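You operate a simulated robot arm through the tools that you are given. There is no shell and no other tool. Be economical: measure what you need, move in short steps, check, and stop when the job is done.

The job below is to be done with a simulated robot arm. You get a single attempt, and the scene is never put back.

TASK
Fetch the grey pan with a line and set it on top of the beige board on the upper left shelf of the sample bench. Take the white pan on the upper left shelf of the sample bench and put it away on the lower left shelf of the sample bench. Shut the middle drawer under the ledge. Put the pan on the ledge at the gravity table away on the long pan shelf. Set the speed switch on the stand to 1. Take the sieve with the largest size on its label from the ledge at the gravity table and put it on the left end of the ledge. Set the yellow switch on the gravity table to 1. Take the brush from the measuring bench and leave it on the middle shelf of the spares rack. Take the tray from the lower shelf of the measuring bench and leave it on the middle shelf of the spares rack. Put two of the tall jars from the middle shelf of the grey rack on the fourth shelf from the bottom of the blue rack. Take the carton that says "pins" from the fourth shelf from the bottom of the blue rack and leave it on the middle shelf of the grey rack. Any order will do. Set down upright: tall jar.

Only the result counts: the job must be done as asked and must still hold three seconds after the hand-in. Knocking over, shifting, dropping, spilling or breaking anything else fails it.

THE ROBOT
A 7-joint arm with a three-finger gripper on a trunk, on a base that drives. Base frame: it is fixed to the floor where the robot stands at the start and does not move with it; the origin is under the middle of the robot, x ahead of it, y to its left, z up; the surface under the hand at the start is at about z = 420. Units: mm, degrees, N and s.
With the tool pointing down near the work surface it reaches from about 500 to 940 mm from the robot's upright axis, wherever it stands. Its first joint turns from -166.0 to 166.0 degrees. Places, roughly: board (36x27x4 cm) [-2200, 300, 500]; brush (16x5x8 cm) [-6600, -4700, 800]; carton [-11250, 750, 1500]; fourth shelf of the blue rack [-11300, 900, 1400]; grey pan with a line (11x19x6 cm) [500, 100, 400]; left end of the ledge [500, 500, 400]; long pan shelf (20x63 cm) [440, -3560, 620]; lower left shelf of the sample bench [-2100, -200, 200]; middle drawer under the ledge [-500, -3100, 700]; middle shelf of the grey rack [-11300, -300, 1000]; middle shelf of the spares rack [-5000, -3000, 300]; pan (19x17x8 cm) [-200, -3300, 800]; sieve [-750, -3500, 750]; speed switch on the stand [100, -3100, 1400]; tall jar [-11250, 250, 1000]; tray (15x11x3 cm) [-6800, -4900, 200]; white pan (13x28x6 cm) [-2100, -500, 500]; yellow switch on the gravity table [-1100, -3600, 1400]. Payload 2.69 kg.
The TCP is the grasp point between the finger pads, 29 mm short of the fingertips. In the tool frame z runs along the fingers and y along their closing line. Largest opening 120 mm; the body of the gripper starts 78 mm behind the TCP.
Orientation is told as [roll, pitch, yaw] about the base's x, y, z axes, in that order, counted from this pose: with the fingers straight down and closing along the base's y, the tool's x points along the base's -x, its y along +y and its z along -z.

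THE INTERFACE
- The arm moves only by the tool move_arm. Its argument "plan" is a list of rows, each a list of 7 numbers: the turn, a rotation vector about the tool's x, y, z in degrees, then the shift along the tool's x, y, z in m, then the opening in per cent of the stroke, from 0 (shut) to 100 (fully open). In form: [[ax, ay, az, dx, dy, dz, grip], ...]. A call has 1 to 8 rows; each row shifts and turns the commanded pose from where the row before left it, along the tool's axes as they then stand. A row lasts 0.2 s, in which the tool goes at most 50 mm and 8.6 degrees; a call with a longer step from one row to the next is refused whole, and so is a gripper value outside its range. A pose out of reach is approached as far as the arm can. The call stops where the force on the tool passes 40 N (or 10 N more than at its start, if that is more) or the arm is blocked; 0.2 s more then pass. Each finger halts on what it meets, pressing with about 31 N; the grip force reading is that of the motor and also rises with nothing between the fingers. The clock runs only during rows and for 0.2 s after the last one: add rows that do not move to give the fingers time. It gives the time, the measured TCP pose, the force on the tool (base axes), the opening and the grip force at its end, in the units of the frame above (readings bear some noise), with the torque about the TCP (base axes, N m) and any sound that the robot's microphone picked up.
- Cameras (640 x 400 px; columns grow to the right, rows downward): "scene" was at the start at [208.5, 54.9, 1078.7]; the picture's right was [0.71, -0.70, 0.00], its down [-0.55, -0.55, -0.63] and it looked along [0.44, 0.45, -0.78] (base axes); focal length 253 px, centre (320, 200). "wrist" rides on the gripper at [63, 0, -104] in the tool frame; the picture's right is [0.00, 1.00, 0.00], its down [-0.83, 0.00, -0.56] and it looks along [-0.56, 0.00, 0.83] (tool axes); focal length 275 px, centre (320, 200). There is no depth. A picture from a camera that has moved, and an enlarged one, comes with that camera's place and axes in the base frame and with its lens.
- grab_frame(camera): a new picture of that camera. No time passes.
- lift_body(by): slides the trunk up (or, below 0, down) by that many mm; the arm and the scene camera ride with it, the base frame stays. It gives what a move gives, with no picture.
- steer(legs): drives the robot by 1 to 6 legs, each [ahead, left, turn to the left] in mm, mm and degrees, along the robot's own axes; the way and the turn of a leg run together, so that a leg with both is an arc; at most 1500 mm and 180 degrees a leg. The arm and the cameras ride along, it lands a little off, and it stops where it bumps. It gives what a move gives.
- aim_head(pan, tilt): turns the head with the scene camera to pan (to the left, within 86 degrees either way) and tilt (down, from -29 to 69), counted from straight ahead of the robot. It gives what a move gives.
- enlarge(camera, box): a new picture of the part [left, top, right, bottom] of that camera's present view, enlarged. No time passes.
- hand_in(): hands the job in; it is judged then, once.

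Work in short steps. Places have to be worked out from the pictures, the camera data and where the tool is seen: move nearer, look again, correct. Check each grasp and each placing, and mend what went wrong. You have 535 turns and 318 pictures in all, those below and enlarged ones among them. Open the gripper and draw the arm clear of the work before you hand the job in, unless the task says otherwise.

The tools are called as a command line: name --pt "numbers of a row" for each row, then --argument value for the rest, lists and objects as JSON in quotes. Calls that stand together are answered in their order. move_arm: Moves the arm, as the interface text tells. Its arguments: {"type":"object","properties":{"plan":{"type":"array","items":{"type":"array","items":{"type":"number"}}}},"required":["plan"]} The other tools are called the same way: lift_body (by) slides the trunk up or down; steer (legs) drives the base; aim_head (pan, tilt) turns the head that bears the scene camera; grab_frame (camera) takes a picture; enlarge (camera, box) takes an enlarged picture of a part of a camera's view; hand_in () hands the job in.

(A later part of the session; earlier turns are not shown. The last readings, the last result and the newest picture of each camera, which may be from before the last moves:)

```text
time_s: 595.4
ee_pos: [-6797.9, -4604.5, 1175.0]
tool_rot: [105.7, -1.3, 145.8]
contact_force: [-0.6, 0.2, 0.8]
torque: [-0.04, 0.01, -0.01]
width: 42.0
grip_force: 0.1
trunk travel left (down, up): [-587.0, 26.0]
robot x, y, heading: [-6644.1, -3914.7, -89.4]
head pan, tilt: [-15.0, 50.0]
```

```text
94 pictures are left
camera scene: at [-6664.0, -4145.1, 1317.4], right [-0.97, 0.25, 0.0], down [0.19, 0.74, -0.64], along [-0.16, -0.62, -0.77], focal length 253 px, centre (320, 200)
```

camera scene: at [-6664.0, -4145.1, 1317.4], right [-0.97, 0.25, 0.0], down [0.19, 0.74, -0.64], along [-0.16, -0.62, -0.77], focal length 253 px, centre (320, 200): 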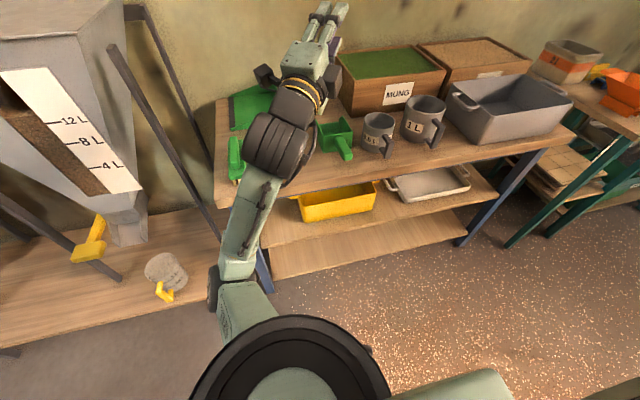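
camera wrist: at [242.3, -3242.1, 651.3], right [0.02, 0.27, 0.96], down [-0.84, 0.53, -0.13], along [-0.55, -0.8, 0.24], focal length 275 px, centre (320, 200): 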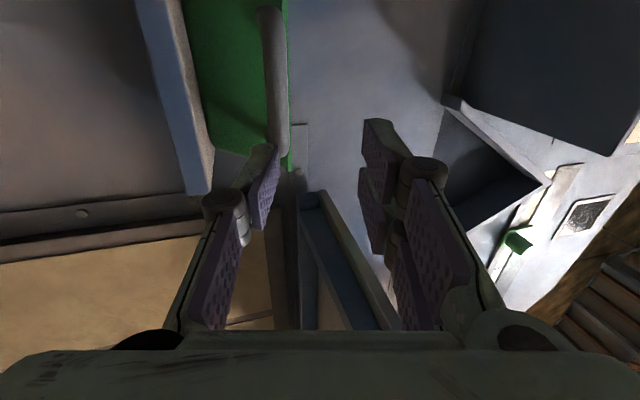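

Brush (green) found near (−6568, −4785), long axis along y. Reorient: yaw +35°, level, and roll back to camera-up.

move_arm --pt "0 8 2.2 0 0 0 40" --pt "0 8 2.2 0 0 0 40" --pt "0 8 2.2 0 0 0 40" --pt "0 8 2.2 0 0 0 40" --pt "8 0 0 0 0 0 40" --pt "7.7 0 0 0 0 0 40" --pt "0 0 8 0 0 0 40" --pt "0 0 8 0 0 0 40"

move_arm --pt "0 0 8.2 0 0 0 50" --pt "0 0 8.2 0 0 0 60" --pt "0 0 8.2 0 0 0 60" --pt "0 0 8.2 0 0 0 60" --pt "0 0 8.2 0 0 0 60" --pt "0 0 8.2 0 0 0 60" --pt "0 0 8.2 0 0 0 60" --pt "0 0 8.2 0 0 0 60"

move_arm --pt "0 0 8.2 0 0 0 60" --pt "0 0 0 0 0 0 60"

grab_frame --camera "wrist"

```text
time_s: 597.2
ee_pos: [-6797.7, -4605.0, 1173.2]
tool_rot: [89.4, 14.9, 178.8]
contact_force: [1.0, 0.2, 0.1]
torque: [0.03, -0.02, 0.0]
width: 48.0
grip_force: 0.0
trunk travel left (down, up): [-587.0, 26.0]
robot x, y, heading: [-6647.0, -3914.7, -89.4]
head pan, tilt: [-15.0, 50.0]
```

```text
time_s: 599.0
ee_pos: [-6799.1, -4604.6, 1174.8]
tool_rot: [86.1, 80.5, 175.3]
contact_force: [0.5, 0.7, -0.3]
torque: [0.03, 0.01, -0.01]
width: 72.0
grip_force: 0.1
trunk travel left (down, up): [-587.0, 26.0]
robot x, y, heading: [-6647.0, -3916.5, -89.1]
head pan, tilt: [-15.0, 50.0]
```

```text
time_s: 599.6
ee_pos: [-6798.2, -4605.3, 1175.0]
tool_rot: [63.5, 88.5, 152.6]
contact_force: [-0.1, -1.6, 0.2]
torque: [0.01, -0.02, -0.01]
width: 72.3
grip_force: 0.0
trunk travel left (down, up): [-587.0, 26.0]
robot x, y, heading: [-6645.0, -3915.5, -89.4]
head pan, tilt: [-15.0, 50.0]
```

```text
93 pictures are left
camera wrist: at [-6795.3, -4500.8, 1237.9], right [-1.0, 0.01, 0.03], down [-0.01, 0.57, -0.82], along [-0.03, -0.82, -0.57], focal length 275 px, centre (320, 200)
```

wrist: 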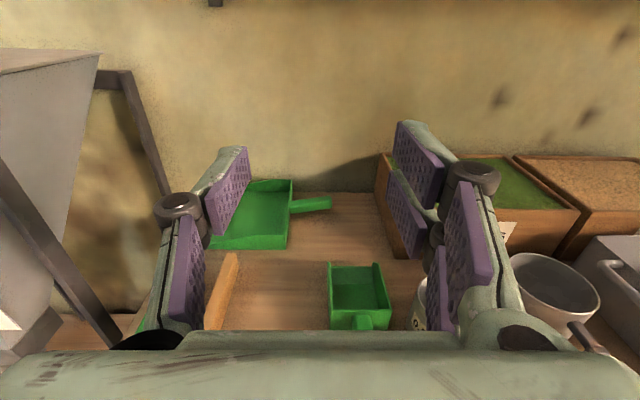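

Drive left 228 to align with the brush and lower 300.

steer --legs '[[0, 228, 0]]'

lift_body --by -260

grab_frame --camera "wrist"

grab_frame --camera "scene"

```text
time_s: 602.0
ee_pos: [-6570.5, -4601.7, 1174.2]
tool_rot: [66.0, 88.5, 155.0]
contact_force: [0.2, -0.3, 0.4]
torque: [-0.01, 0.01, -0.08]
width: 72.1
grip_force: 0.1
trunk travel left (down, up): [-587.0, 26.0]
robot x, y, heading: [-6419.8, -3911.9, -89.0]
head pan, tilt: [-15.0, 50.0]
```

```text
time_s: 604.6
ee_pos: [-6570.2, -4602.9, 915.8]
tool_rot: [65.7, 88.5, 154.9]
contact_force: [0.0, -0.4, 0.1]
torque: [0.03, -0.05, 0.01]
width: 72.0
grip_force: 0.0
trunk travel left (down, up): [-327.0, 286.0]
robot x, y, heading: [-6419.9, -3914.3, -89.1]
head pan, tilt: [-15.0, 50.0]
```

```text
92 pictures are left
camera wrist: at [-6567.4, -4497.8, 978.1], right [-1.0, 0.01, 0.03], down [-0.02, 0.57, -0.82], along [-0.03, -0.82, -0.56], focal length 275 px, centre (320, 200)
```

wrist: 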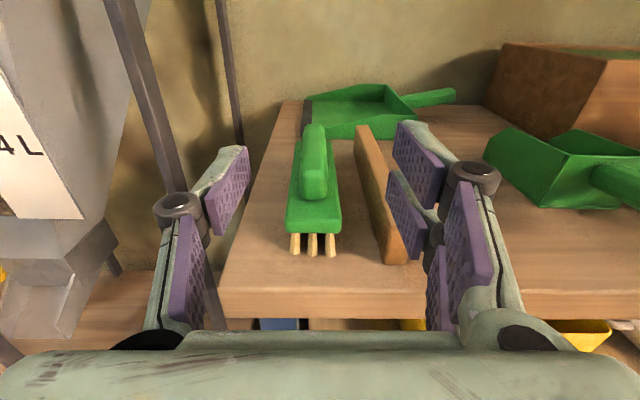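

```text
91 pictures are left
camera scene: at [-6436.4, -4142.1, 1057.4], right [-0.97, 0.25, 0.0], down [0.19, 0.74, -0.64], along [-0.16, -0.62, -0.77], focal length 253 px, centre (320, 200)
```

scene: 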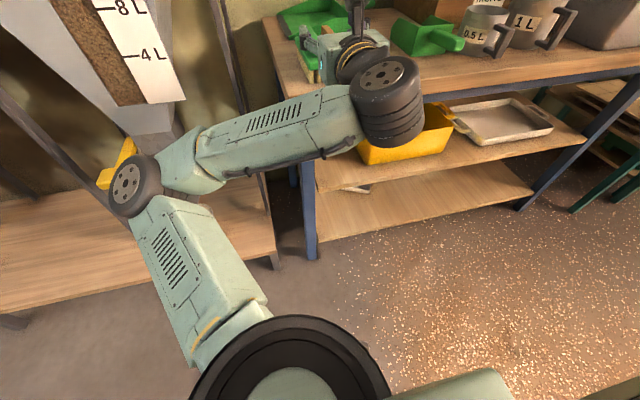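

Brush block near end at y≈−4693, table z≈796; I'll grip its top handle bar: TCP ≈ (−6570, −4748, 857). Lower 58, then extend the arm.

lift_body --by -56

move_arm --pt "0 0 0 0 0 0.03 50" --pt "0 0 0 0 0 0.03 50" --pt "0 0 0 0.001 0 0.03 50" --pt "0 0 0 0 0 0 50"

grab_frame --camera "wrist"

```text
time_s: 605.6
ee_pos: [-6569.4, -4602.6, 858.7]
tool_rot: [66.0, 88.5, 155.1]
contact_force: [0.9, 0.0, 0.2]
torque: [-0.01, -0.01, 0.0]
width: 71.9
grip_force: 0.1
trunk travel left (down, up): [-271.0, 342.0]
robot x, y, heading: [-6419.6, -3909.9, -89.2]
head pan, tilt: [-15.0, 50.0]
```

```text
time_s: 606.6
ee_pos: [-6570.1, -4692.2, 857.4]
tool_rot: [65.4, 88.5, 154.5]
contact_force: [-0.5, 0.7, -0.2]
torque: [0.03, 0.02, -0.01]
width: 59.9
grip_force: 0.1
trunk travel left (down, up): [-271.0, 342.0]
robot x, y, heading: [-6418.3, -3918.1, -89.1]
head pan, tilt: [-15.0, 50.0]
```

```text
90 pictures are left
camera wrist: at [-6567.5, -4587.7, 921.2], right [-1.0, 0.01, 0.03], down [-0.02, 0.57, -0.82], along [-0.03, -0.82, -0.56], focal length 275 px, centre (320, 200)
```

wrist: 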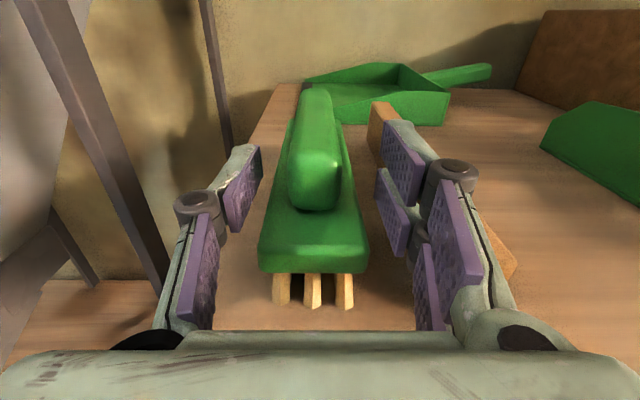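

Handle centered between the fingers. Advance 45 and close.

move_arm --pt "0 0 0 0 0.001 0.023 50" --pt "0 0 0 0 0 0.022 50" --pt "0 0 0 0 0 0 30" --pt "0 0 0 0 0 0 10" --pt "0 0 0 0 0 0 0" --pt "0 0 0 0 0 0 0"

lift_body --by 30

grab_frame --camera "wrist"

```text
time_s: 608.0
ee_pos: [-6571.5, -4737.7, 857.6]
tool_rot: [65.6, 88.4, 154.8]
contact_force: [-0.8, -0.4, 1.2]
torque: [-0.05, 0.07, -0.05]
width: 34.1
grip_force: 31.1
trunk travel left (down, up): [-271.0, 342.0]
robot x, y, heading: [-6418.0, -3914.9, -89.1]
head pan, tilt: [-15.0, 50.0]
```

```text
time_s: 608.8
ee_pos: [-6571.8, -4738.2, 887.0]
tool_rot: [64.7, 88.4, 153.8]
contact_force: [0.5, 0.3, -1.4]
torque: [0.0, 0.02, -0.03]
width: 33.8
grip_force: 31.0
trunk travel left (down, up): [-301.0, 312.0]
robot x, y, heading: [-6421.4, -3911.9, -89.2]
head pan, tilt: [-15.0, 50.0]
```

```text
89 pictures are left
camera wrist: at [-6569.6, -4632.9, 950.7], right [-1.0, 0.01, 0.03], down [-0.02, 0.57, -0.82], along [-0.03, -0.82, -0.57], focal length 275 px, centre (320, 200)
```

wrist: 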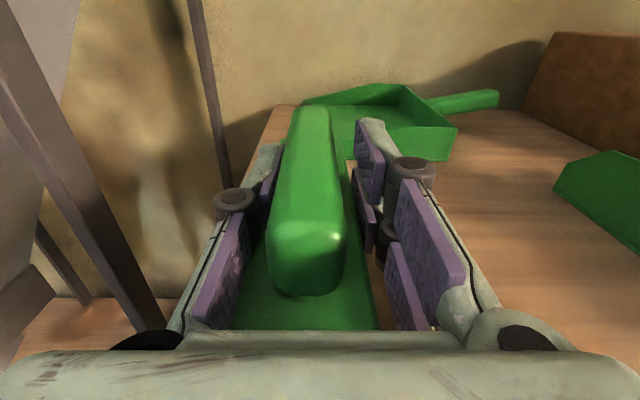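

Brush held. Retract, raise high, and head back to the rack (turn to heading 180, reverse along the lane).

move_arm --pt "0 0 0 0.02 0 -0.04 0" --pt "0 0 0 0.02 0 -0.04 0" --pt "0 0 0 0.01 0 -0.04 0" --pt "0 0 0 0 0 -0.03 0"

lift_body --by 300

steer --legs '[[0, 0, -90], [0, 105, 0], [-1450, 0, 0], [-950, 0, 0]]'

```text
time_s: 609.8
ee_pos: [-6569.5, -4588.9, 938.6]
tool_rot: [65.9, 88.5, 154.9]
contact_force: [0.4, 0.5, -0.5]
torque: [-0.01, -0.02, -0.01]
width: 34.0
grip_force: 31.8
trunk travel left (down, up): [-301.0, 312.0]
robot x, y, heading: [-6417.8, -3913.3, -89.1]
head pan, tilt: [-15.0, 50.0]
```

```text
time_s: 612.8
ee_pos: [-6570.8, -4589.8, 1238.8]
tool_rot: [65.2, 88.5, 154.4]
contact_force: [0.5, 0.3, -1.5]
torque: [0.03, 0.0, 0.0]
width: 34.1
grip_force: 31.3
trunk travel left (down, up): [-601.0, 12.0]
robot x, y, heading: [-6415.4, -3912.9, -89.1]
head pan, tilt: [-15.0, 50.0]
```

```text
time_s: 628.9
ee_pos: [-4775.3, -3821.0, 1237.9]
tool_rot: [65.2, 88.6, 64.5]
contact_force: [-0.6, 0.1, -0.8]
torque: [-0.01, 0.01, -0.03]
width: 33.6
grip_force: 31.0
trunk travel left (down, up): [-601.0, 12.0]
robot x, y, heading: [-4101.9, -3969.4, -179.1]
head pan, tilt: [-15.0, 50.0]
stopped in leg 4: the robot was blocked; the commanded pose is now the measured one
```

steer --legs '[[30, 0, 0], [0, -900, 0], [-250, 0, 0]]'

aim_head --pan 0 --tilt 35

grab_frame --camera "scene"

```text
time_s: 638.3
ee_pos: [-4577.1, -2904.3, 1238.8]
tool_rot: [68.8, 88.4, 68.5]
contact_force: [-0.2, -0.7, -0.9]
torque: [-0.02, -0.01, 0.01]
width: 33.9
grip_force: 30.8
trunk travel left (down, up): [-601.0, 12.0]
robot x, y, heading: [-3901.2, -3049.7, -178.5]
head pan, tilt: [-15.0, 50.0]
stopped in leg 3: the robot was blocked; the commanded pose is now the measured one
```

```text
time_s: 639.1
ee_pos: [-4576.8, -2904.1, 1239.3]
tool_rot: [69.5, 88.6, 69.1]
contact_force: [-0.2, -0.4, -1.7]
torque: [-0.02, 0.0, 0.01]
width: 34.0
grip_force: 31.3
trunk travel left (down, up): [-601.0, 12.0]
robot x, y, heading: [-3900.5, -3051.1, -178.5]
head pan, tilt: [0.0, 35.0]
```

```text
88 pictures are left
camera scene: at [-4144.3, -3054.1, 1353.0], right [-0.02, 1.0, 0.0], down [0.57, 0.01, -0.82], along [-0.82, -0.02, -0.57], focal length 253 px, centre (320, 200)
```

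scene: 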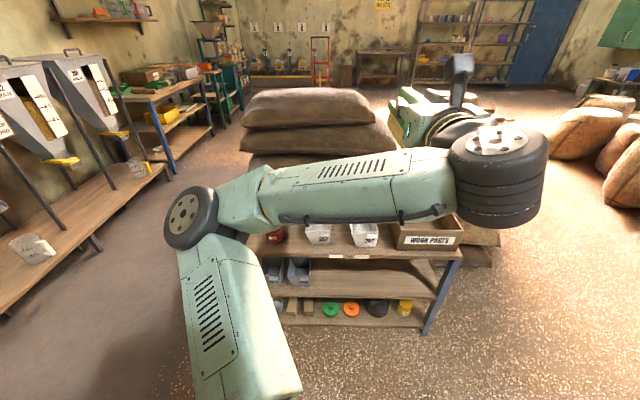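

Rack middle shelf (z≈300) has free space right of the grey bins. Lower the hand in front of the rack.

lift_body --by -400

move_arm --pt "0 0 0 -0.045 0 0 0" --pt "0 0 0 -0.045 0 0 0" --pt "0 0 0 -0.045 0 0 0" --pt "0 0 0 -0.045 0 0 0" --pt "0 0 0 -0.045 0 0 0" --pt "0 0 0 0 0 0 0"

grab_frame --camera "scene"

```text
time_s: 642.9
ee_pos: [-4576.8, -2903.8, 839.9]
tool_rot: [69.5, 88.4, 69.2]
contact_force: [0.0, -1.1, -2.3]
torque: [0.0, 0.0, -0.03]
width: 34.0
grip_force: 31.4
trunk travel left (down, up): [-201.0, 412.0]
robot x, y, heading: [-3899.4, -3043.2, -178.6]
head pan, tilt: [0.0, 35.0]
```

```text
time_s: 644.3
ee_pos: [-4583.0, -2892.9, 613.9]
tool_rot: [70.3, 88.4, 69.9]
contact_force: [-0.8, -0.5, -1.6]
torque: [0.01, -0.03, 0.0]
width: 34.1
grip_force: 31.4
out of reach, approached as far as the arm can: row 4
trunk travel left (down, up): [-201.0, 412.0]
robot x, y, heading: [-3897.9, -3050.1, -178.5]
head pan, tilt: [0.0, 35.0]
```

```text
87 pictures are left
camera scene: at [-4144.3, -3054.1, 953.0], right [-0.02, 1.0, 0.0], down [0.57, 0.01, -0.82], along [-0.82, -0.02, -0.57], focal length 253 px, centre (320, 200)
```

scene: 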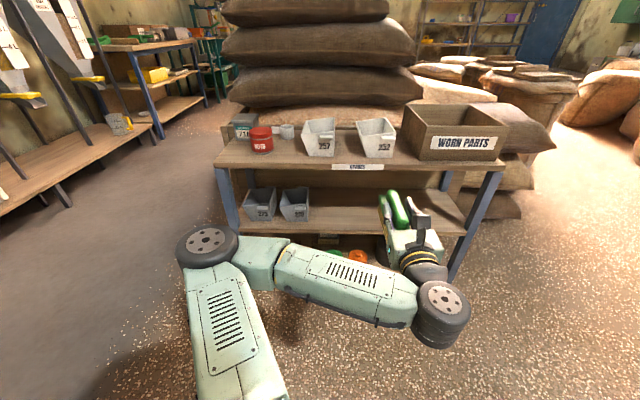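

Good view: middle shelf z≈303, front x≈−4885. Lower further (trunk −100, arm −110).

lift_body --by -100

move_arm --pt "0 0 0 -0.04 0 0 0" --pt "0 0 0 -0.04 0 0 0" --pt "0 0 0 -0.03 0 0 0" --pt "0 0 0 0 0 0 0"

grab_frame --camera "scene"

```text
time_s: 645.7
ee_pos: [-4583.3, -2893.4, 514.6]
tool_rot: [69.7, 88.5, 69.3]
contact_force: [-0.5, -0.6, -1.6]
torque: [-0.02, 0.01, 0.0]
width: 34.0
grip_force: 31.0
trunk travel left (down, up): [-101.0, 512.0]
robot x, y, heading: [-3897.9, -3049.4, -178.6]
head pan, tilt: [0.0, 35.0]
```

```text
time_s: 646.7
ee_pos: [-4583.3, -2889.2, 404.2]
tool_rot: [70.0, 88.5, 70.0]
contact_force: [0.0, 0.0, -1.3]
torque: [0.03, -0.01, -0.01]
width: 34.2
grip_force: 31.1
trunk travel left (down, up): [-101.0, 512.0]
robot x, y, heading: [-3898.3, -3048.7, -178.7]
head pan, tilt: [0.0, 35.0]
```

```text
86 pictures are left
camera scene: at [-4144.3, -3054.1, 853.0], right [-0.02, 1.0, 0.0], down [0.57, 0.01, -0.82], along [-0.82, -0.02, -0.57], focal length 253 px, centre (320, 200)
```

scene: 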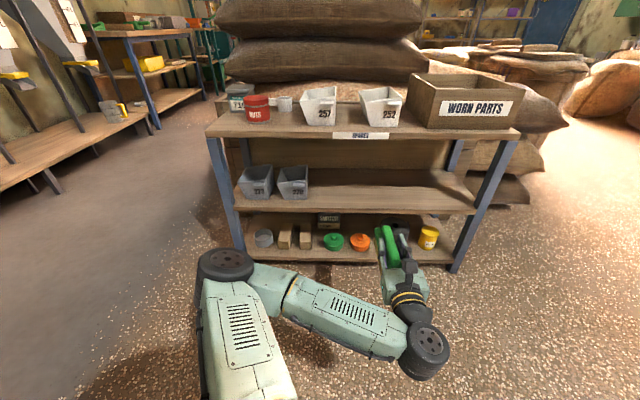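

Level, shelf z≈302. Drive in 200, check, then 165 more.

steer --legs '[[200, 0, -1.3]]'

grab_frame --camera "wrist"

```text
time_s: 648.2
ee_pos: [-4776.0, -2877.5, 403.2]
tool_rot: [69.5, 88.5, 67.9]
contact_force: [-0.6, -0.3, -1.1]
torque: [-0.01, -0.02, 0.01]
width: 34.0
grip_force: 30.8
trunk travel left (down, up): [-101.0, 512.0]
robot x, y, heading: [-4094.4, -3051.7, -180.0]
head pan, tilt: [0.0, 35.0]
```

```text
85 pictures are left
camera wrist: at [-4672.6, -2880.1, 467.1], right [0.03, 1.0, 0.03], down [0.56, 0.01, -0.83], along [-0.83, 0.04, -0.56], focal length 275 px, centre (320, 200)
```

wrist: 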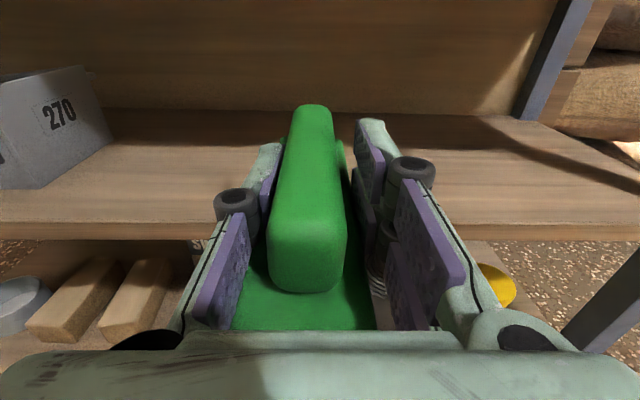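

Advance 185, then lower.

steer --legs '[[185, 0, 0]]'

move_arm --pt "0 0 0 -0.015 0 0 0" --pt "0 0 0 -0.015 0 0 0" --pt "0 0 0 0 0 0 0"

grab_frame --camera "wrist"

```text
time_s: 649.8
ee_pos: [-4954.6, -2878.3, 403.2]
tool_rot: [69.5, 88.5, 68.1]
contact_force: [-0.5, -0.1, -2.5]
torque: [0.03, -0.03, 0.02]
width: 33.9
grip_force: 30.8
trunk travel left (down, up): [-101.0, 512.0]
robot x, y, heading: [-4273.8, -3055.9, -180.1]
head pan, tilt: [0.0, 35.0]
```

```text
time_s: 650.4
ee_pos: [-4955.3, -2878.1, 385.7]
tool_rot: [111.7, 88.0, 110.3]
contact_force: [5.6, -2.5, 18.9]
torque: [-0.63, -1.6, -0.07]
width: 34.1
grip_force: 30.6
trunk travel left (down, up): [-101.0, 512.0]
robot x, y, heading: [-4276.8, -3055.0, -179.9]
head pan, tilt: [0.0, 35.0]
stopped in row 3: the force on the tool passed its limit at 51 N (the readings are from after the stop); the commanded pose is now the measured one
```

```text
84 pictures are left
camera wrist: at [-4850.5, -2882.0, 447.3], right [0.02, 1.0, 0.04], down [0.55, 0.02, -0.84], along [-0.84, 0.04, -0.54], focal length 275 px, centre (320, 200)
```

wrist: 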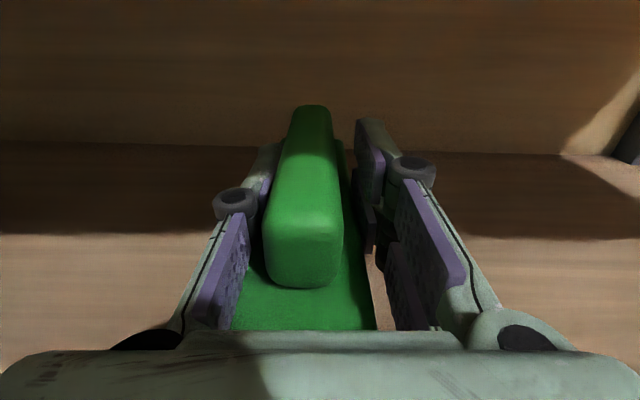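

Landed (contact at TCP 386). Ease up 3 mm, open and withdraw.

move_arm --pt "0 0 0 0.002 0 0 0" --pt "0 0 0 0 0 0 20" --pt "0 0 0 0 0 0 45" --pt "0 0 0 0 0 0 50"

grab_frame --camera "wrist"

```text
time_s: 651.4
ee_pos: [-4955.4, -2878.6, 386.5]
tool_rot: [106.5, 88.1, 105.1]
contact_force: [-0.7, -0.1, 17.0]
torque: [-0.47, -0.87, -0.07]
width: 58.2
grip_force: 0.0
trunk travel left (down, up): [-101.0, 512.0]
robot x, y, heading: [-4275.2, -3051.5, -179.7]
head pan, tilt: [0.0, 35.0]
```

```text
83 pictures are left
camera wrist: at [-4851.2, -2881.9, 447.5], right [0.02, 1.0, 0.04], down [0.55, 0.02, -0.84], along [-0.84, 0.04, -0.55], focal length 275 px, centre (320, 200)
```

wrist: 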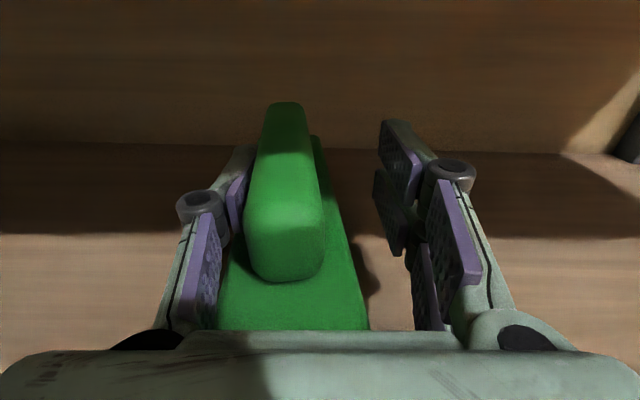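

The knuckle is pressing on the brush block; raise 10 mm and look.

move_arm --pt "0 0 0 0.006 0 0 55" --pt "0 0 0 0.006 0 0 55" --pt "0 0 0 0 0 0 55"

grab_frame --camera "wrist"

```text
time_s: 652.2
ee_pos: [-4954.8, -2877.0, 397.1]
tool_rot: [101.6, 88.2, 100.1]
contact_force: [0.1, 0.1, -0.4]
torque: [0.0, 0.0, 0.02]
width: 66.0
grip_force: 0.0
trunk travel left (down, up): [-101.0, 512.0]
robot x, y, heading: [-4278.3, -3049.1, -179.9]
head pan, tilt: [0.0, 35.0]
```

```text
82 pictures are left
camera wrist: at [-4851.3, -2882.1, 458.4], right [0.02, 1.0, 0.04], down [0.55, 0.02, -0.83], along [-0.83, 0.04, -0.55], focal length 275 px, centre (320, 200)
```

wrist: 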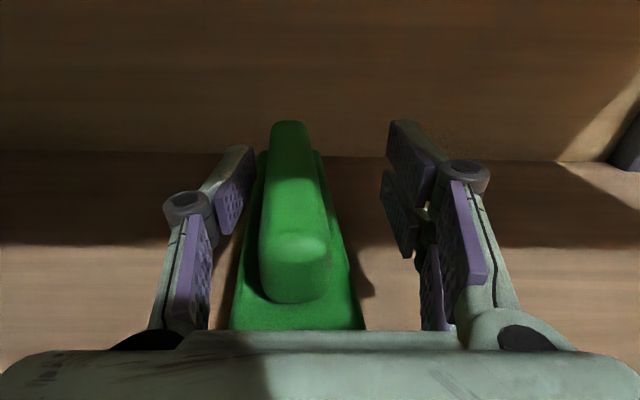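

Brush stands free. Back out.

steer --legs '[[-330, 0, 0]]'

grab_frame --camera "scene"

```text
time_s: 654.3
ee_pos: [-4630.2, -2874.9, 396.0]
tool_rot: [103.0, 88.2, 101.4]
contact_force: [0.2, -0.1, 0.4]
torque: [-0.03, -0.03, -0.01]
width: 65.8
grip_force: 0.1
trunk travel left (down, up): [-101.0, 512.0]
robot x, y, heading: [-3947.1, -3053.3, 179.8]
head pan, tilt: [0.0, 35.0]
```

```text
81 pictures are left
camera scene: at [-4194.5, -3050.5, 853.1], right [0.0, 1.0, 0.0], down [0.57, 0.0, -0.82], along [-0.82, 0.0, -0.57], focal length 253 px, centre (320, 200)
```

scene: 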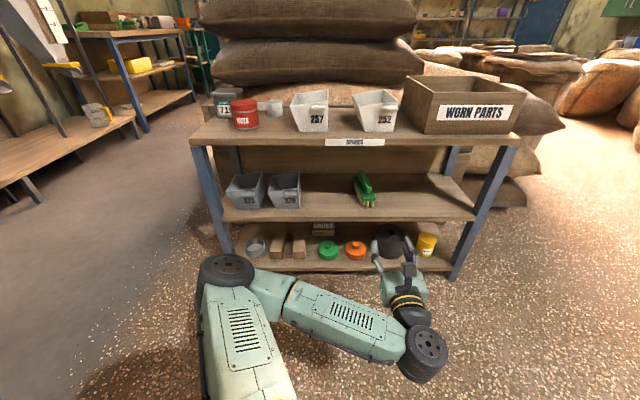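

Brush is placed. Now the tray: pull the hand in and go back along the lane.

move_arm --pt "0 0 0 0 0 -0.04 55" --pt "0 0 0 0 0 -0.04 55" --pt "0 0 0 0 0 -0.03 55"

steer --legs '[[170, 0, 0], [0, 960, 0], [1400, 0, 0], [1100, 0, 0]]'

```text
time_s: 655.3
ee_pos: [-4545.6, -2861.7, 423.8]
tool_rot: [-163.5, 82.9, -165.1]
contact_force: [-0.6, -0.1, 0.5]
torque: [0.03, 0.0, -0.01]
width: 66.3
grip_force: 0.0
out of reach, approached as far as the arm can: row 2, 3
trunk travel left (down, up): [-101.0, 512.0]
robot x, y, heading: [-3948.0, -3054.3, 180.0]
head pan, tilt: [0.0, 35.0]
stopped in row 3: the arm was blocked; the commanded pose is now the measured one
```

```text
time_s: 675.9
ee_pos: [-7231.7, -3802.9, 424.6]
tool_rot: [-163.1, 82.7, -164.1]
contact_force: [-0.3, -0.4, 0.2]
torque: [0.0, 0.02, 0.03]
width: 65.9
grip_force: 0.0
trunk travel left (down, up): [-101.0, 512.0]
robot x, y, heading: [-6630.8, -3986.0, -179.6]
head pan, tilt: [0.0, 35.0]
```

lift_body --by 60

steer --legs '[[0, -75, 0], [0, 0, 90]]'

aim_head --pan -20 --tilt 35

grab_frame --camera "scene"

grab_frame --camera "wrist"

```text
time_s: 676.9
ee_pos: [-7232.5, -3803.8, 457.1]
tool_rot: [-162.2, 83.9, -163.2]
contact_force: [-0.1, 0.4, -0.4]
torque: [0.0, -0.01, -0.04]
width: 65.9
grip_force: 0.0
trunk travel left (down, up): [-161.0, 452.0]
robot x, y, heading: [-6632.0, -3987.6, -179.5]
head pan, tilt: [0.0, 35.0]
```

```text
time_s: 682.1
ee_pos: [-6812.4, -4511.6, 458.2]
tool_rot: [-162.2, 83.8, -72.9]
contact_force: [0.0, -0.3, 0.2]
torque: [0.03, 0.01, 0.02]
width: 65.9
grip_force: 0.1
trunk travel left (down, up): [-161.0, 452.0]
robot x, y, heading: [-6634.3, -3911.3, -89.2]
head pan, tilt: [0.0, 35.0]
```

```text
time_s: 683.0
ee_pos: [-6812.1, -4513.5, 458.4]
tool_rot: [-162.3, 83.8, -72.9]
contact_force: [-0.2, 0.0, -0.7]
torque: [0.03, -0.03, -0.04]
width: 65.9
grip_force: 0.0
trunk travel left (down, up): [-161.0, 452.0]
robot x, y, heading: [-6630.8, -3908.4, -89.1]
head pan, tilt: [-20.0, 35.0]
```

```text
80 pictures are left
camera scene: at [-6659.2, -4148.0, 913.1], right [-0.94, 0.33, 0.0], down [0.19, 0.54, -0.82], along [-0.27, -0.77, -0.57], focal length 253 px, centre (320, 200)
```

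scene: 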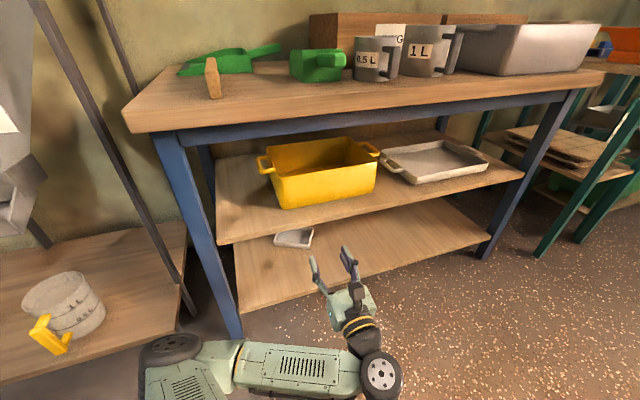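

```text
79 pictures are left
camera wrist: at [-6812.3, -4401.2, 510.0], right [-1.0, 0.01, -0.03], down [0.03, 0.47, -0.88], along [0.0, -0.88, -0.47], focal length 275 px, centre (320, 200)
```

wrist: 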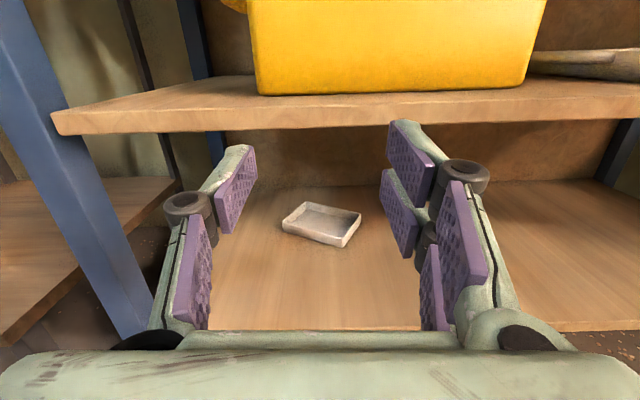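

Tray found on the lower shelf near (−6815, −4845). Enlarge to measure it.

enlarge --camera "wrist" --box '[250, 180, 390, 270]'

```text
4.44 times, centred on (320, 225) of wrist
camera zoom: at [-6812.3, -4401.2, 510.0], right [-1.0, 0.01, -0.03], down [0.03, 0.47, -0.88], along [0.0, -0.88, -0.47], focal length 1224 px, centre (320, 89)
```

zoom: 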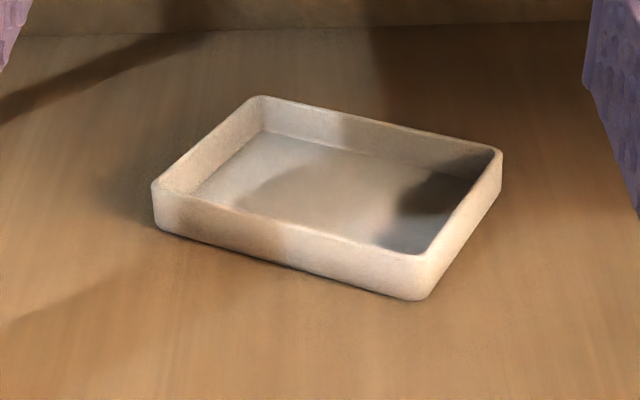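

Tray: center ≈ (−6817, −4940), rim z ≈ 177, yawed ~28°. I'll pinch its right side wall with the tool along heading −118°, pitched 30° down. First pitch the tool.

move_arm --pt "0 -8 0 0 0 0.01 45" --pt "0 -8 0 0 0 0.01 40" --pt "0 -8 0 0 0 0.01 35" --pt "0 -8 0 0 0 0.01 30" --pt "0 -4 0 0 0 0.01 30" --pt "0 0 0 0 0 0 30"

steer --legs '[[0, 0, -28]]'

move_arm --pt "0 0 0 -0.03 0 0.03 30" --pt "0 0 0 -0.03 0 0.03 30" --pt "0 0 0 -0.03 0 0.03 30" --pt "0 0 0 -0.03 0 0.03 30" --pt "0 0 0 0 0 0 30"

grab_frame --camera "wrist"

```text
time_s: 684.4
ee_pos: [-6814.1, -4582.0, 511.2]
tool_rot: [-15.4, 68.0, 75.7]
contact_force: [0.0, -0.8, 0.2]
torque: [0.0, -0.02, 0.0]
width: 35.9
grip_force: 0.0
out of reach, approached as far as the arm can: row 1, 2
trunk travel left (down, up): [-161.0, 452.0]
robot x, y, heading: [-6630.0, -3912.1, -89.4]
head pan, tilt: [-20.0, 35.0]
stopped in row 6: the arm was blocked; the commanded pose is now the measured one
```

```text
time_s: 686.2
ee_pos: [-7108.2, -4419.3, 509.9]
tool_rot: [-15.8, 67.9, 47.5]
contact_force: [0.5, 1.2, -0.1]
torque: [0.01, 0.03, 0.03]
width: 35.9
grip_force: 0.1
trunk travel left (down, up): [-161.0, 452.0]
robot x, y, heading: [-6633.3, -3913.5, -117.2]
head pan, tilt: [-20.0, 35.0]
```

```text
time_s: 687.6
ee_pos: [-7134.9, -4490.7, 376.5]
tool_rot: [-23.7, 70.2, 38.4]
contact_force: [-0.8, 0.3, 0.3]
torque: [-0.03, 0.03, 0.03]
width: 36.1
grip_force: 0.1
trunk travel left (down, up): [-161.0, 452.0]
robot x, y, heading: [-6631.7, -3906.4, -117.1]
head pan, tilt: [-20.0, 35.0]
stopped in row 5: the arm was blocked; the commanded pose is now the measured one
```

```text
77 pictures are left
camera wrist: at [-7108.1, -4414.3, 467.4], right [-0.87, 0.48, -0.13], down [0.45, 0.65, -0.61], along [-0.21, -0.59, -0.78], focal length 275 px, centre (320, 200)
```

wrist: 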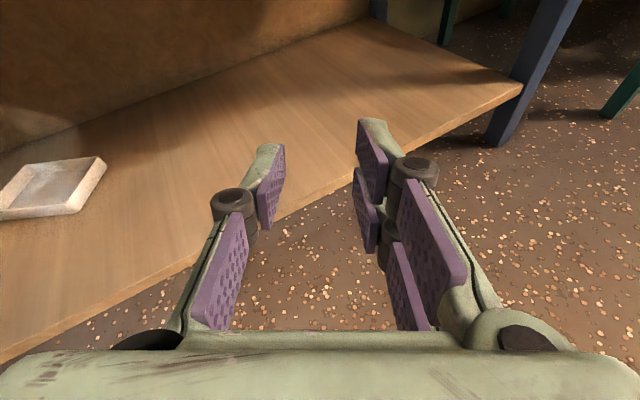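

aim_head --pan 0 --tilt 50

grab_frame --camera "scene"

```text
time_s: 688.4
ee_pos: [-7134.8, -4491.3, 374.9]
tool_rot: [-24.0, 70.2, 38.1]
contact_force: [0.6, -0.1, 0.2]
torque: [0.02, -0.01, 0.0]
width: 35.8
grip_force: 0.0
trunk travel left (down, up): [-161.0, 452.0]
robot x, y, heading: [-6631.7, -3906.4, -117.1]
head pan, tilt: [0.0, 50.0]
```

```text
76 pictures are left
camera scene: at [-6738.5, -4109.7, 901.6], right [-0.89, 0.46, 0.0], down [0.35, 0.67, -0.65], along [-0.29, -0.58, -0.76], focal length 253 px, centre (320, 200)
```

scene: 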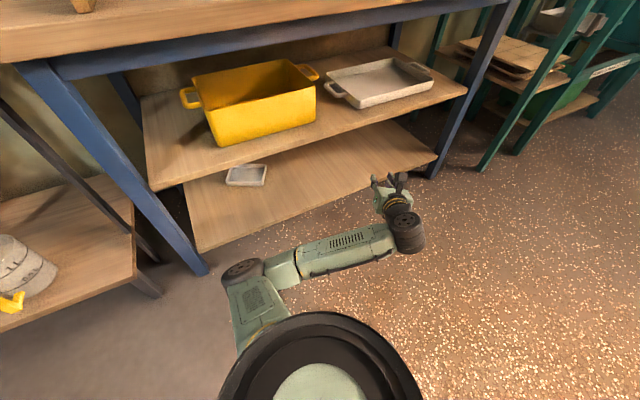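

Arm is folded; reposition the base so the arm extends. Then correct roll/pitch and extend low.

steer --legs '[[-80, 410, 0]]'

move_arm --pt "0 -6 -3.7 -0.02 0 0.035 30" --pt "0 -6 -3.7 -0.02 0 0.035 30" --pt "0 0 0 -0.03 0 0.03 30" --pt "0 0 0 -0.03 0 0.03 30" --pt "0 0 0 0 0 0 30"

grab_frame --camera "wrist"

grab_frame --camera "scene"

```text
time_s: 692.1
ee_pos: [-6738.7, -4605.3, 374.1]
tool_rot: [-24.3, 70.2, 38.1]
contact_force: [0.2, 0.2, -0.5]
torque: [-0.02, 0.0, 0.01]
width: 36.2
grip_force: 0.1
trunk travel left (down, up): [-161.0, 452.0]
robot x, y, heading: [-6236.2, -4019.5, -117.0]
head pan, tilt: [0.0, 50.0]
```

```text
time_s: 693.3
ee_pos: [-6765.4, -4677.5, 223.3]
tool_rot: [-3.7, 60.4, 60.6]
contact_force: [-0.3, 0.5, -0.1]
torque: [0.01, 0.02, 0.03]
width: 35.9
grip_force: 0.1
trunk travel left (down, up): [-161.0, 452.0]
robot x, y, heading: [-6234.4, -4023.2, -117.0]
head pan, tilt: [0.0, 50.0]
```

```text
75 pictures are left
camera wrist: at [-6741.8, -4620.8, 328.7], right [-0.9, 0.44, -0.03], down [0.4, 0.8, -0.45], along [-0.17, -0.41, -0.89], focal length 275 px, centre (320, 200)
```

wrist: 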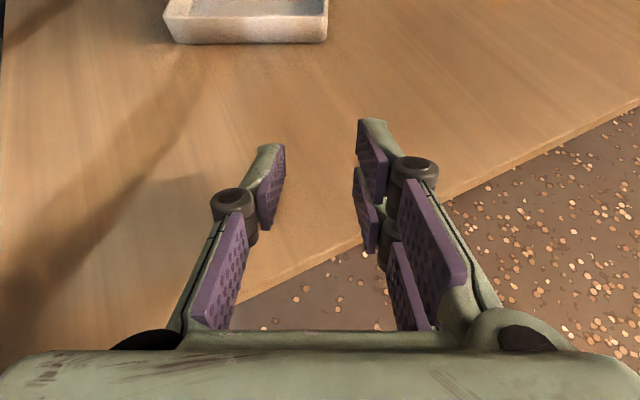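

```text
74 pictures are left
camera scene: at [-6343.9, -4226.8, 893.2], right [-0.89, 0.45, 0.0], down [0.35, 0.68, -0.64], along [-0.29, -0.57, -0.77], focal length 253 px, centre (320, 200)
```

scene: 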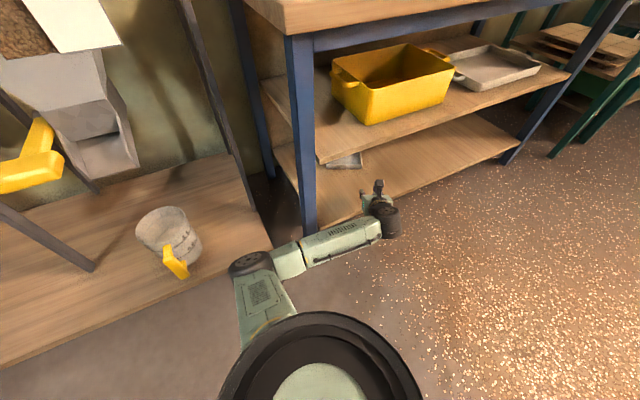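

Tray wall aligned with the tool. Stage 1: advance 200 mm nearly level above the tray rim.

move_arm --pt "0 0 0 0.0177 0.001 0.036 28" --pt "0 0 0 0.0177 0.001 0.036 28" --pt "0 0 0 0.0177 0.001 0.036 28" --pt "0 0 0 0.0177 0.001 0.036 28" --pt "0 0 0 0 0 0 28"

grab_frame --camera "wrist"

```text
time_s: 694.5
ee_pos: [-6834.4, -4816.7, 204.6]
tool_rot: [-2.3, 59.6, 62.2]
contact_force: [-1.1, -0.2, -0.5]
torque: [0.03, 0.02, -0.02]
width: 33.3
grip_force: 0.0
trunk travel left (down, up): [-161.0, 452.0]
robot x, y, heading: [-6234.8, -4020.5, -116.9]
head pan, tilt: [0.0, 50.0]
```

```text
73 pictures are left
camera wrist: at [-6812.0, -4762.6, 310.8], right [-0.9, 0.43, -0.02], down [0.4, 0.81, -0.43], along [-0.18, -0.4, -0.9], focal length 275 px, centre (320, 200)
```

wrist: 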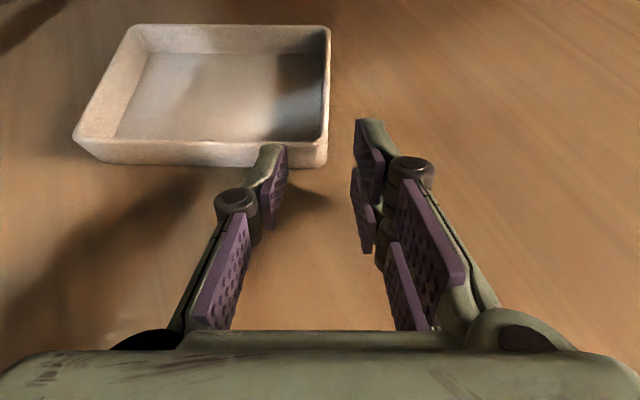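

Wall aligned between fingers. Advance over the front wall then descend and close.

move_arm --pt "0 0 0 0.0148 0.0015 0.0203 28" --pt "0 0 0 0.0148 0.0015 0.0203 28" --pt "0 0 0 -0.0077 0 0.023 28" --pt "0 0 0 -0.006 0 0.018 28" --pt "0 0 0 0 0 0 28"

grab_frame --camera "wrist"

```text
time_s: 695.7
ee_pos: [-6884.8, -4884.8, 191.0]
tool_rot: [-1.4, 60.5, 62.1]
contact_force: [-2.8, 1.8, 16.1]
torque: [0.1, 0.35, -0.02]
width: 39.9
grip_force: 2.2
trunk travel left (down, up): [-161.0, 452.0]
robot x, y, heading: [-6232.5, -4021.1, -117.1]
head pan, tilt: [0.0, 50.0]
stopped in row 5: the force on the tool passed its limit at 41 N (the readings are from after the stop); the commanded pose is now the measured one
```

```text
72 pictures are left
camera wrist: at [-6857.9, -4829.2, 296.5], right [-0.89, 0.45, -0.01], down [0.4, 0.8, -0.45], along [-0.2, -0.41, -0.89], focal length 275 px, centre (320, 200)
```

wrist: 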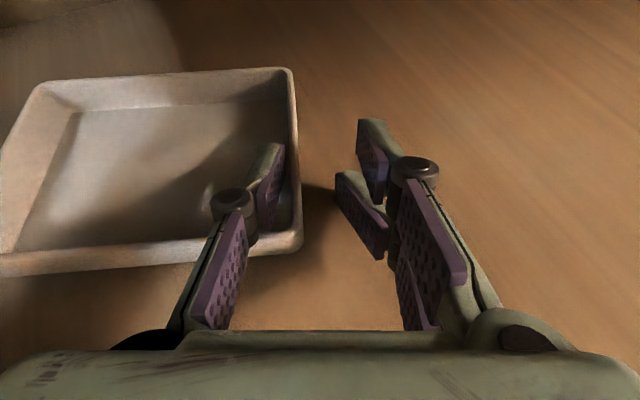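

Fingers straddle the right wall. Ease up 3 mm and close.

move_arm --pt "0 0 0 0.002 -0.004 -0.002 28" --pt "0 0 0 0 -0.003 0 15" --pt "0 0 0 0 0 0 0" --pt "0 0 0 0 0 0 0" --pt "0 0 0 0 0 0 0"

grab_frame --camera "wrist"

```text
time_s: 696.9
ee_pos: [-6875.1, -4886.8, 191.9]
tool_rot: [-1.4, 60.5, 62.2]
contact_force: [-9.9, 3.5, 20.3]
torque: [-0.15, 0.65, -0.17]
width: 5.9
grip_force: 28.4
trunk travel left (down, up): [-161.0, 452.0]
robot x, y, heading: [-6240.0, -4024.3, -117.1]
head pan, tilt: [0.0, 50.0]
```

```text
71 pictures are left
camera wrist: at [-6849.2, -4832.2, 297.9], right [-0.9, 0.44, -0.01], down [0.4, 0.8, -0.45], along [-0.19, -0.41, -0.89], focal length 275 px, centre (320, 200)
```

wrist: 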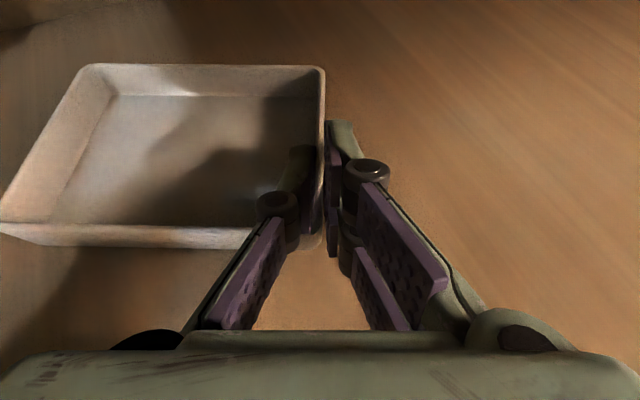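

Clamped on the wall (5.9 mm). Lift a little with the trunk.

lift_body --by 25

grab_frame --camera "wrist"

```text
time_s: 697.6
ee_pos: [-6871.7, -4887.2, 211.8]
tool_rot: [-1.7, 60.1, 62.2]
contact_force: [-0.3, 0.6, -0.9]
torque: [0.09, 0.07, 0.01]
width: 6.1
grip_force: 31.3
trunk travel left (down, up): [-186.0, 427.0]
robot x, y, heading: [-6232.6, -4017.1, -117.1]
head pan, tilt: [0.0, 50.0]
```

```text
70 pictures are left
camera wrist: at [-6847.3, -4832.5, 317.5], right [-0.9, 0.44, -0.01], down [0.4, 0.8, -0.44], along [-0.19, -0.4, -0.9], focal length 275 px, centre (320, 200)
```

wrist: 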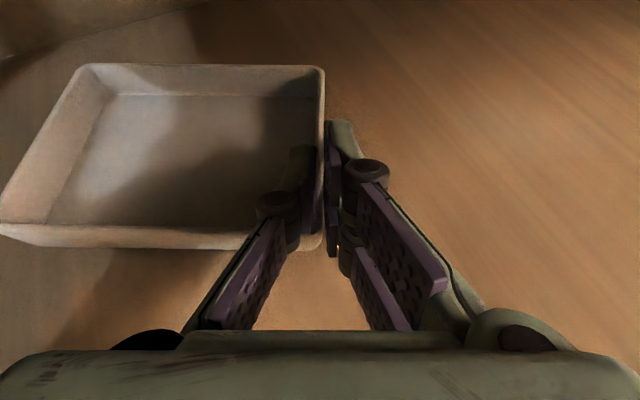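

Tray held. Retract the arm 240 mm horizontally, then raise.

move_arm --pt "0 0 0 -0.018 0 -0.036 0" --pt "0 0 0 -0.018 0 -0.036 0" --pt "0 0 0 -0.018 0 -0.036 0" --pt "0 0 0 -0.018 0 -0.036 0" --pt "0 0 0 -0.018 0 -0.036 0" --pt "0 0 0 -0.018 0 -0.036 0" --pt "0 0 0 0 0 0 0"

grab_frame --camera "scene"

```text
time_s: 699.2
ee_pos: [-6769.8, -4713.1, 297.8]
tool_rot: [-15.8, 66.8, 48.1]
contact_force: [0.6, -0.2, -1.6]
torque: [0.07, 0.05, 0.0]
width: 5.9
grip_force: 30.1
trunk travel left (down, up): [-186.0, 427.0]
robot x, y, heading: [-6235.3, -4024.7, -117.0]
head pan, tilt: [0.0, 50.0]
stopped in row 7: the arm was blocked; the commanded pose is now the measured one
```

```text
69 pictures are left
camera scene: at [-6342.4, -4222.3, 923.4], right [-0.89, 0.45, 0.0], down [0.35, 0.68, -0.65], along [-0.29, -0.58, -0.76], focal length 253 px, centre (320, 200)
```

scene: 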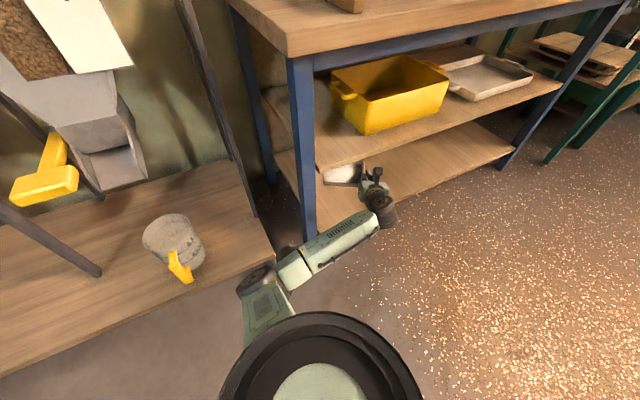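

Move base (−100, +115) to bring the tray out from under the shelf, then raise the trunk.

steer --legs '[[-55, -142, 0]]'

grab_frame --camera "scene"

```text
time_s: 701.0
ee_pos: [-6871.0, -4602.8, 296.6]
tool_rot: [-15.9, 66.9, 48.0]
contact_force: [-0.6, -0.5, -0.4]
torque: [0.07, 0.06, -0.02]
width: 6.0
grip_force: 31.2
trunk travel left (down, up): [-186.0, 427.0]
robot x, y, heading: [-6335.4, -3912.7, -117.0]
head pan, tilt: [0.0, 50.0]
```

```text
68 pictures are left
camera scene: at [-6443.2, -4110.4, 922.7], right [-0.89, 0.46, 0.0], down [0.35, 0.68, -0.65], along [-0.29, -0.58, -0.76], focal length 253 px, centre (320, 200)
```

scene: 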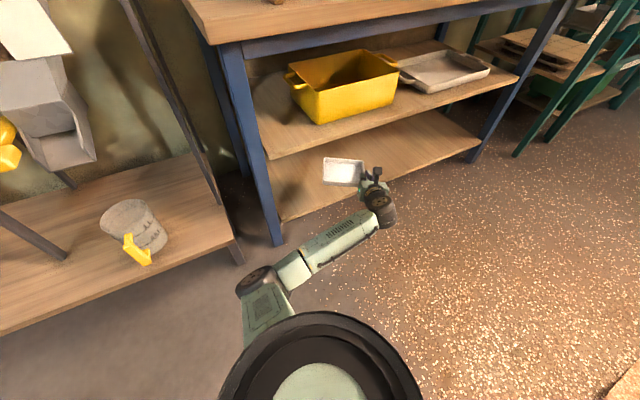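

Turn to heading 180 (swinging the tray away from the bench) and reverse along the lane to the rack.

steer --legs '[[0, 0, -63], [0, 85, 0], [-1400, 0, 0], [-800, 0, 0]]'

grab_frame --camera "wrist"

```text
time_s: 715.5
ee_pos: [-4992.9, -3835.5, 297.2]
tool_rot: [-17.5, 67.4, -18.8]
contact_force: [-0.5, -0.3, -1.1]
torque: [0.11, -0.05, -0.03]
width: 6.0
grip_force: 31.1
trunk travel left (down, up): [-186.0, 427.0]
robot x, y, heading: [-4140.3, -4026.5, 177.6]
head pan, tilt: [0.0, 50.0]
```

```text
67 pictures are left
camera wrist: at [-4919.6, -3826.5, 392.9], right [0.04, 0.99, -0.11], down [0.82, -0.1, -0.56], along [-0.57, -0.07, -0.82], focal length 275 px, centre (320, 200)
```

wrist: 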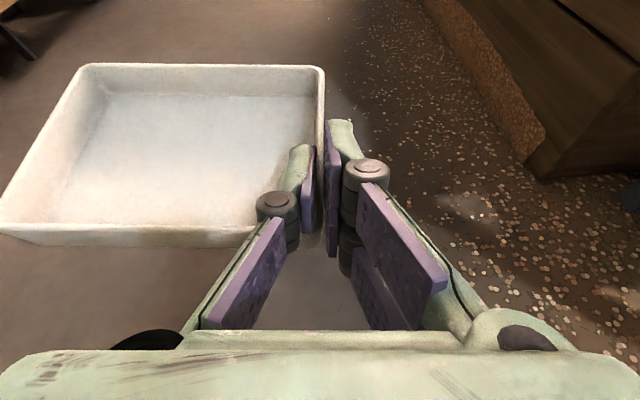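

Raise high and retract the arm, since the hand would otherwise meet the rack while strafing.

lift_body --by 400

move_arm --pt "0 0 0 0.02 0 -0.035 0" --pt "0 0 0 0.02 0 -0.035 0" --pt "0 0 0 0.02 0 -0.035 0" --pt "0 0 0 0.02 0 -0.035 0" --pt "0 0 0 0.02 0 -0.035 0"

steer --legs '[[25, 0, 2], [0, -950, 0], [-260, 0, 0]]'

aim_head --pan -5 --tilt 38

grab_frame --camera "scene"

```text
time_s: 719.4
ee_pos: [-4992.7, -3835.5, 692.5]
tool_rot: [-17.1, 67.1, -18.5]
contact_force: [-0.3, -0.4, -1.1]
torque: [0.08, -0.04, -0.01]
width: 5.9
grip_force: 30.8
trunk travel left (down, up): [-586.0, 27.0]
robot x, y, heading: [-4135.9, -4031.1, 177.7]
head pan, tilt: [0.0, 50.0]
```

```text
time_s: 720.6
ee_pos: [-4866.0, -3822.4, 849.4]
tool_rot: [-17.2, 67.1, -18.5]
contact_force: [0.9, 0.3, -0.6]
torque: [0.05, -0.01, 0.01]
width: 5.8
grip_force: 31.2
trunk travel left (down, up): [-586.0, 27.0]
robot x, y, heading: [-4136.1, -4026.4, 177.4]
head pan, tilt: [0.0, 50.0]
```

```text
time_s: 730.0
ee_pos: [-4684.4, -2883.6, 850.2]
tool_rot: [-16.8, 67.1, -17.2]
contact_force: [0.3, 0.0, -0.6]
torque: [0.07, -0.05, -0.03]
width: 6.0
grip_force: 30.2
trunk travel left (down, up): [-586.0, 27.0]
robot x, y, heading: [-3948.6, -3073.6, 178.9]
head pan, tilt: [0.0, 50.0]
stopped in leg 3: the robot was blocked; the commanded pose is now the measured one
```

```text
time_s: 730.7
ee_pos: [-4684.0, -2883.3, 850.7]
tool_rot: [-17.2, 67.1, -17.2]
contact_force: [0.5, -0.1, -0.8]
torque: [0.07, -0.05, 0.0]
width: 6.1
grip_force: 30.8
trunk travel left (down, up): [-586.0, 27.0]
robot x, y, heading: [-3949.1, -3076.5, 178.6]
head pan, tilt: [-5.0, 38.0]
```

```text
66 pictures are left
camera scene: at [-4192.6, -3060.2, 1333.4], right [0.11, 0.99, 0.0], down [0.61, -0.07, -0.79], along [-0.78, 0.08, -0.62], focal length 253 px, centre (320, 200)
```

scene: 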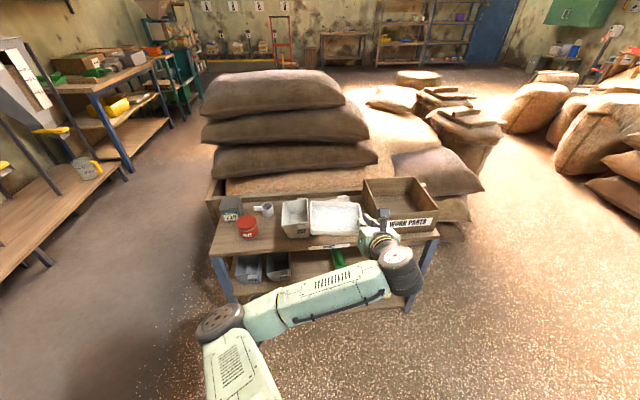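

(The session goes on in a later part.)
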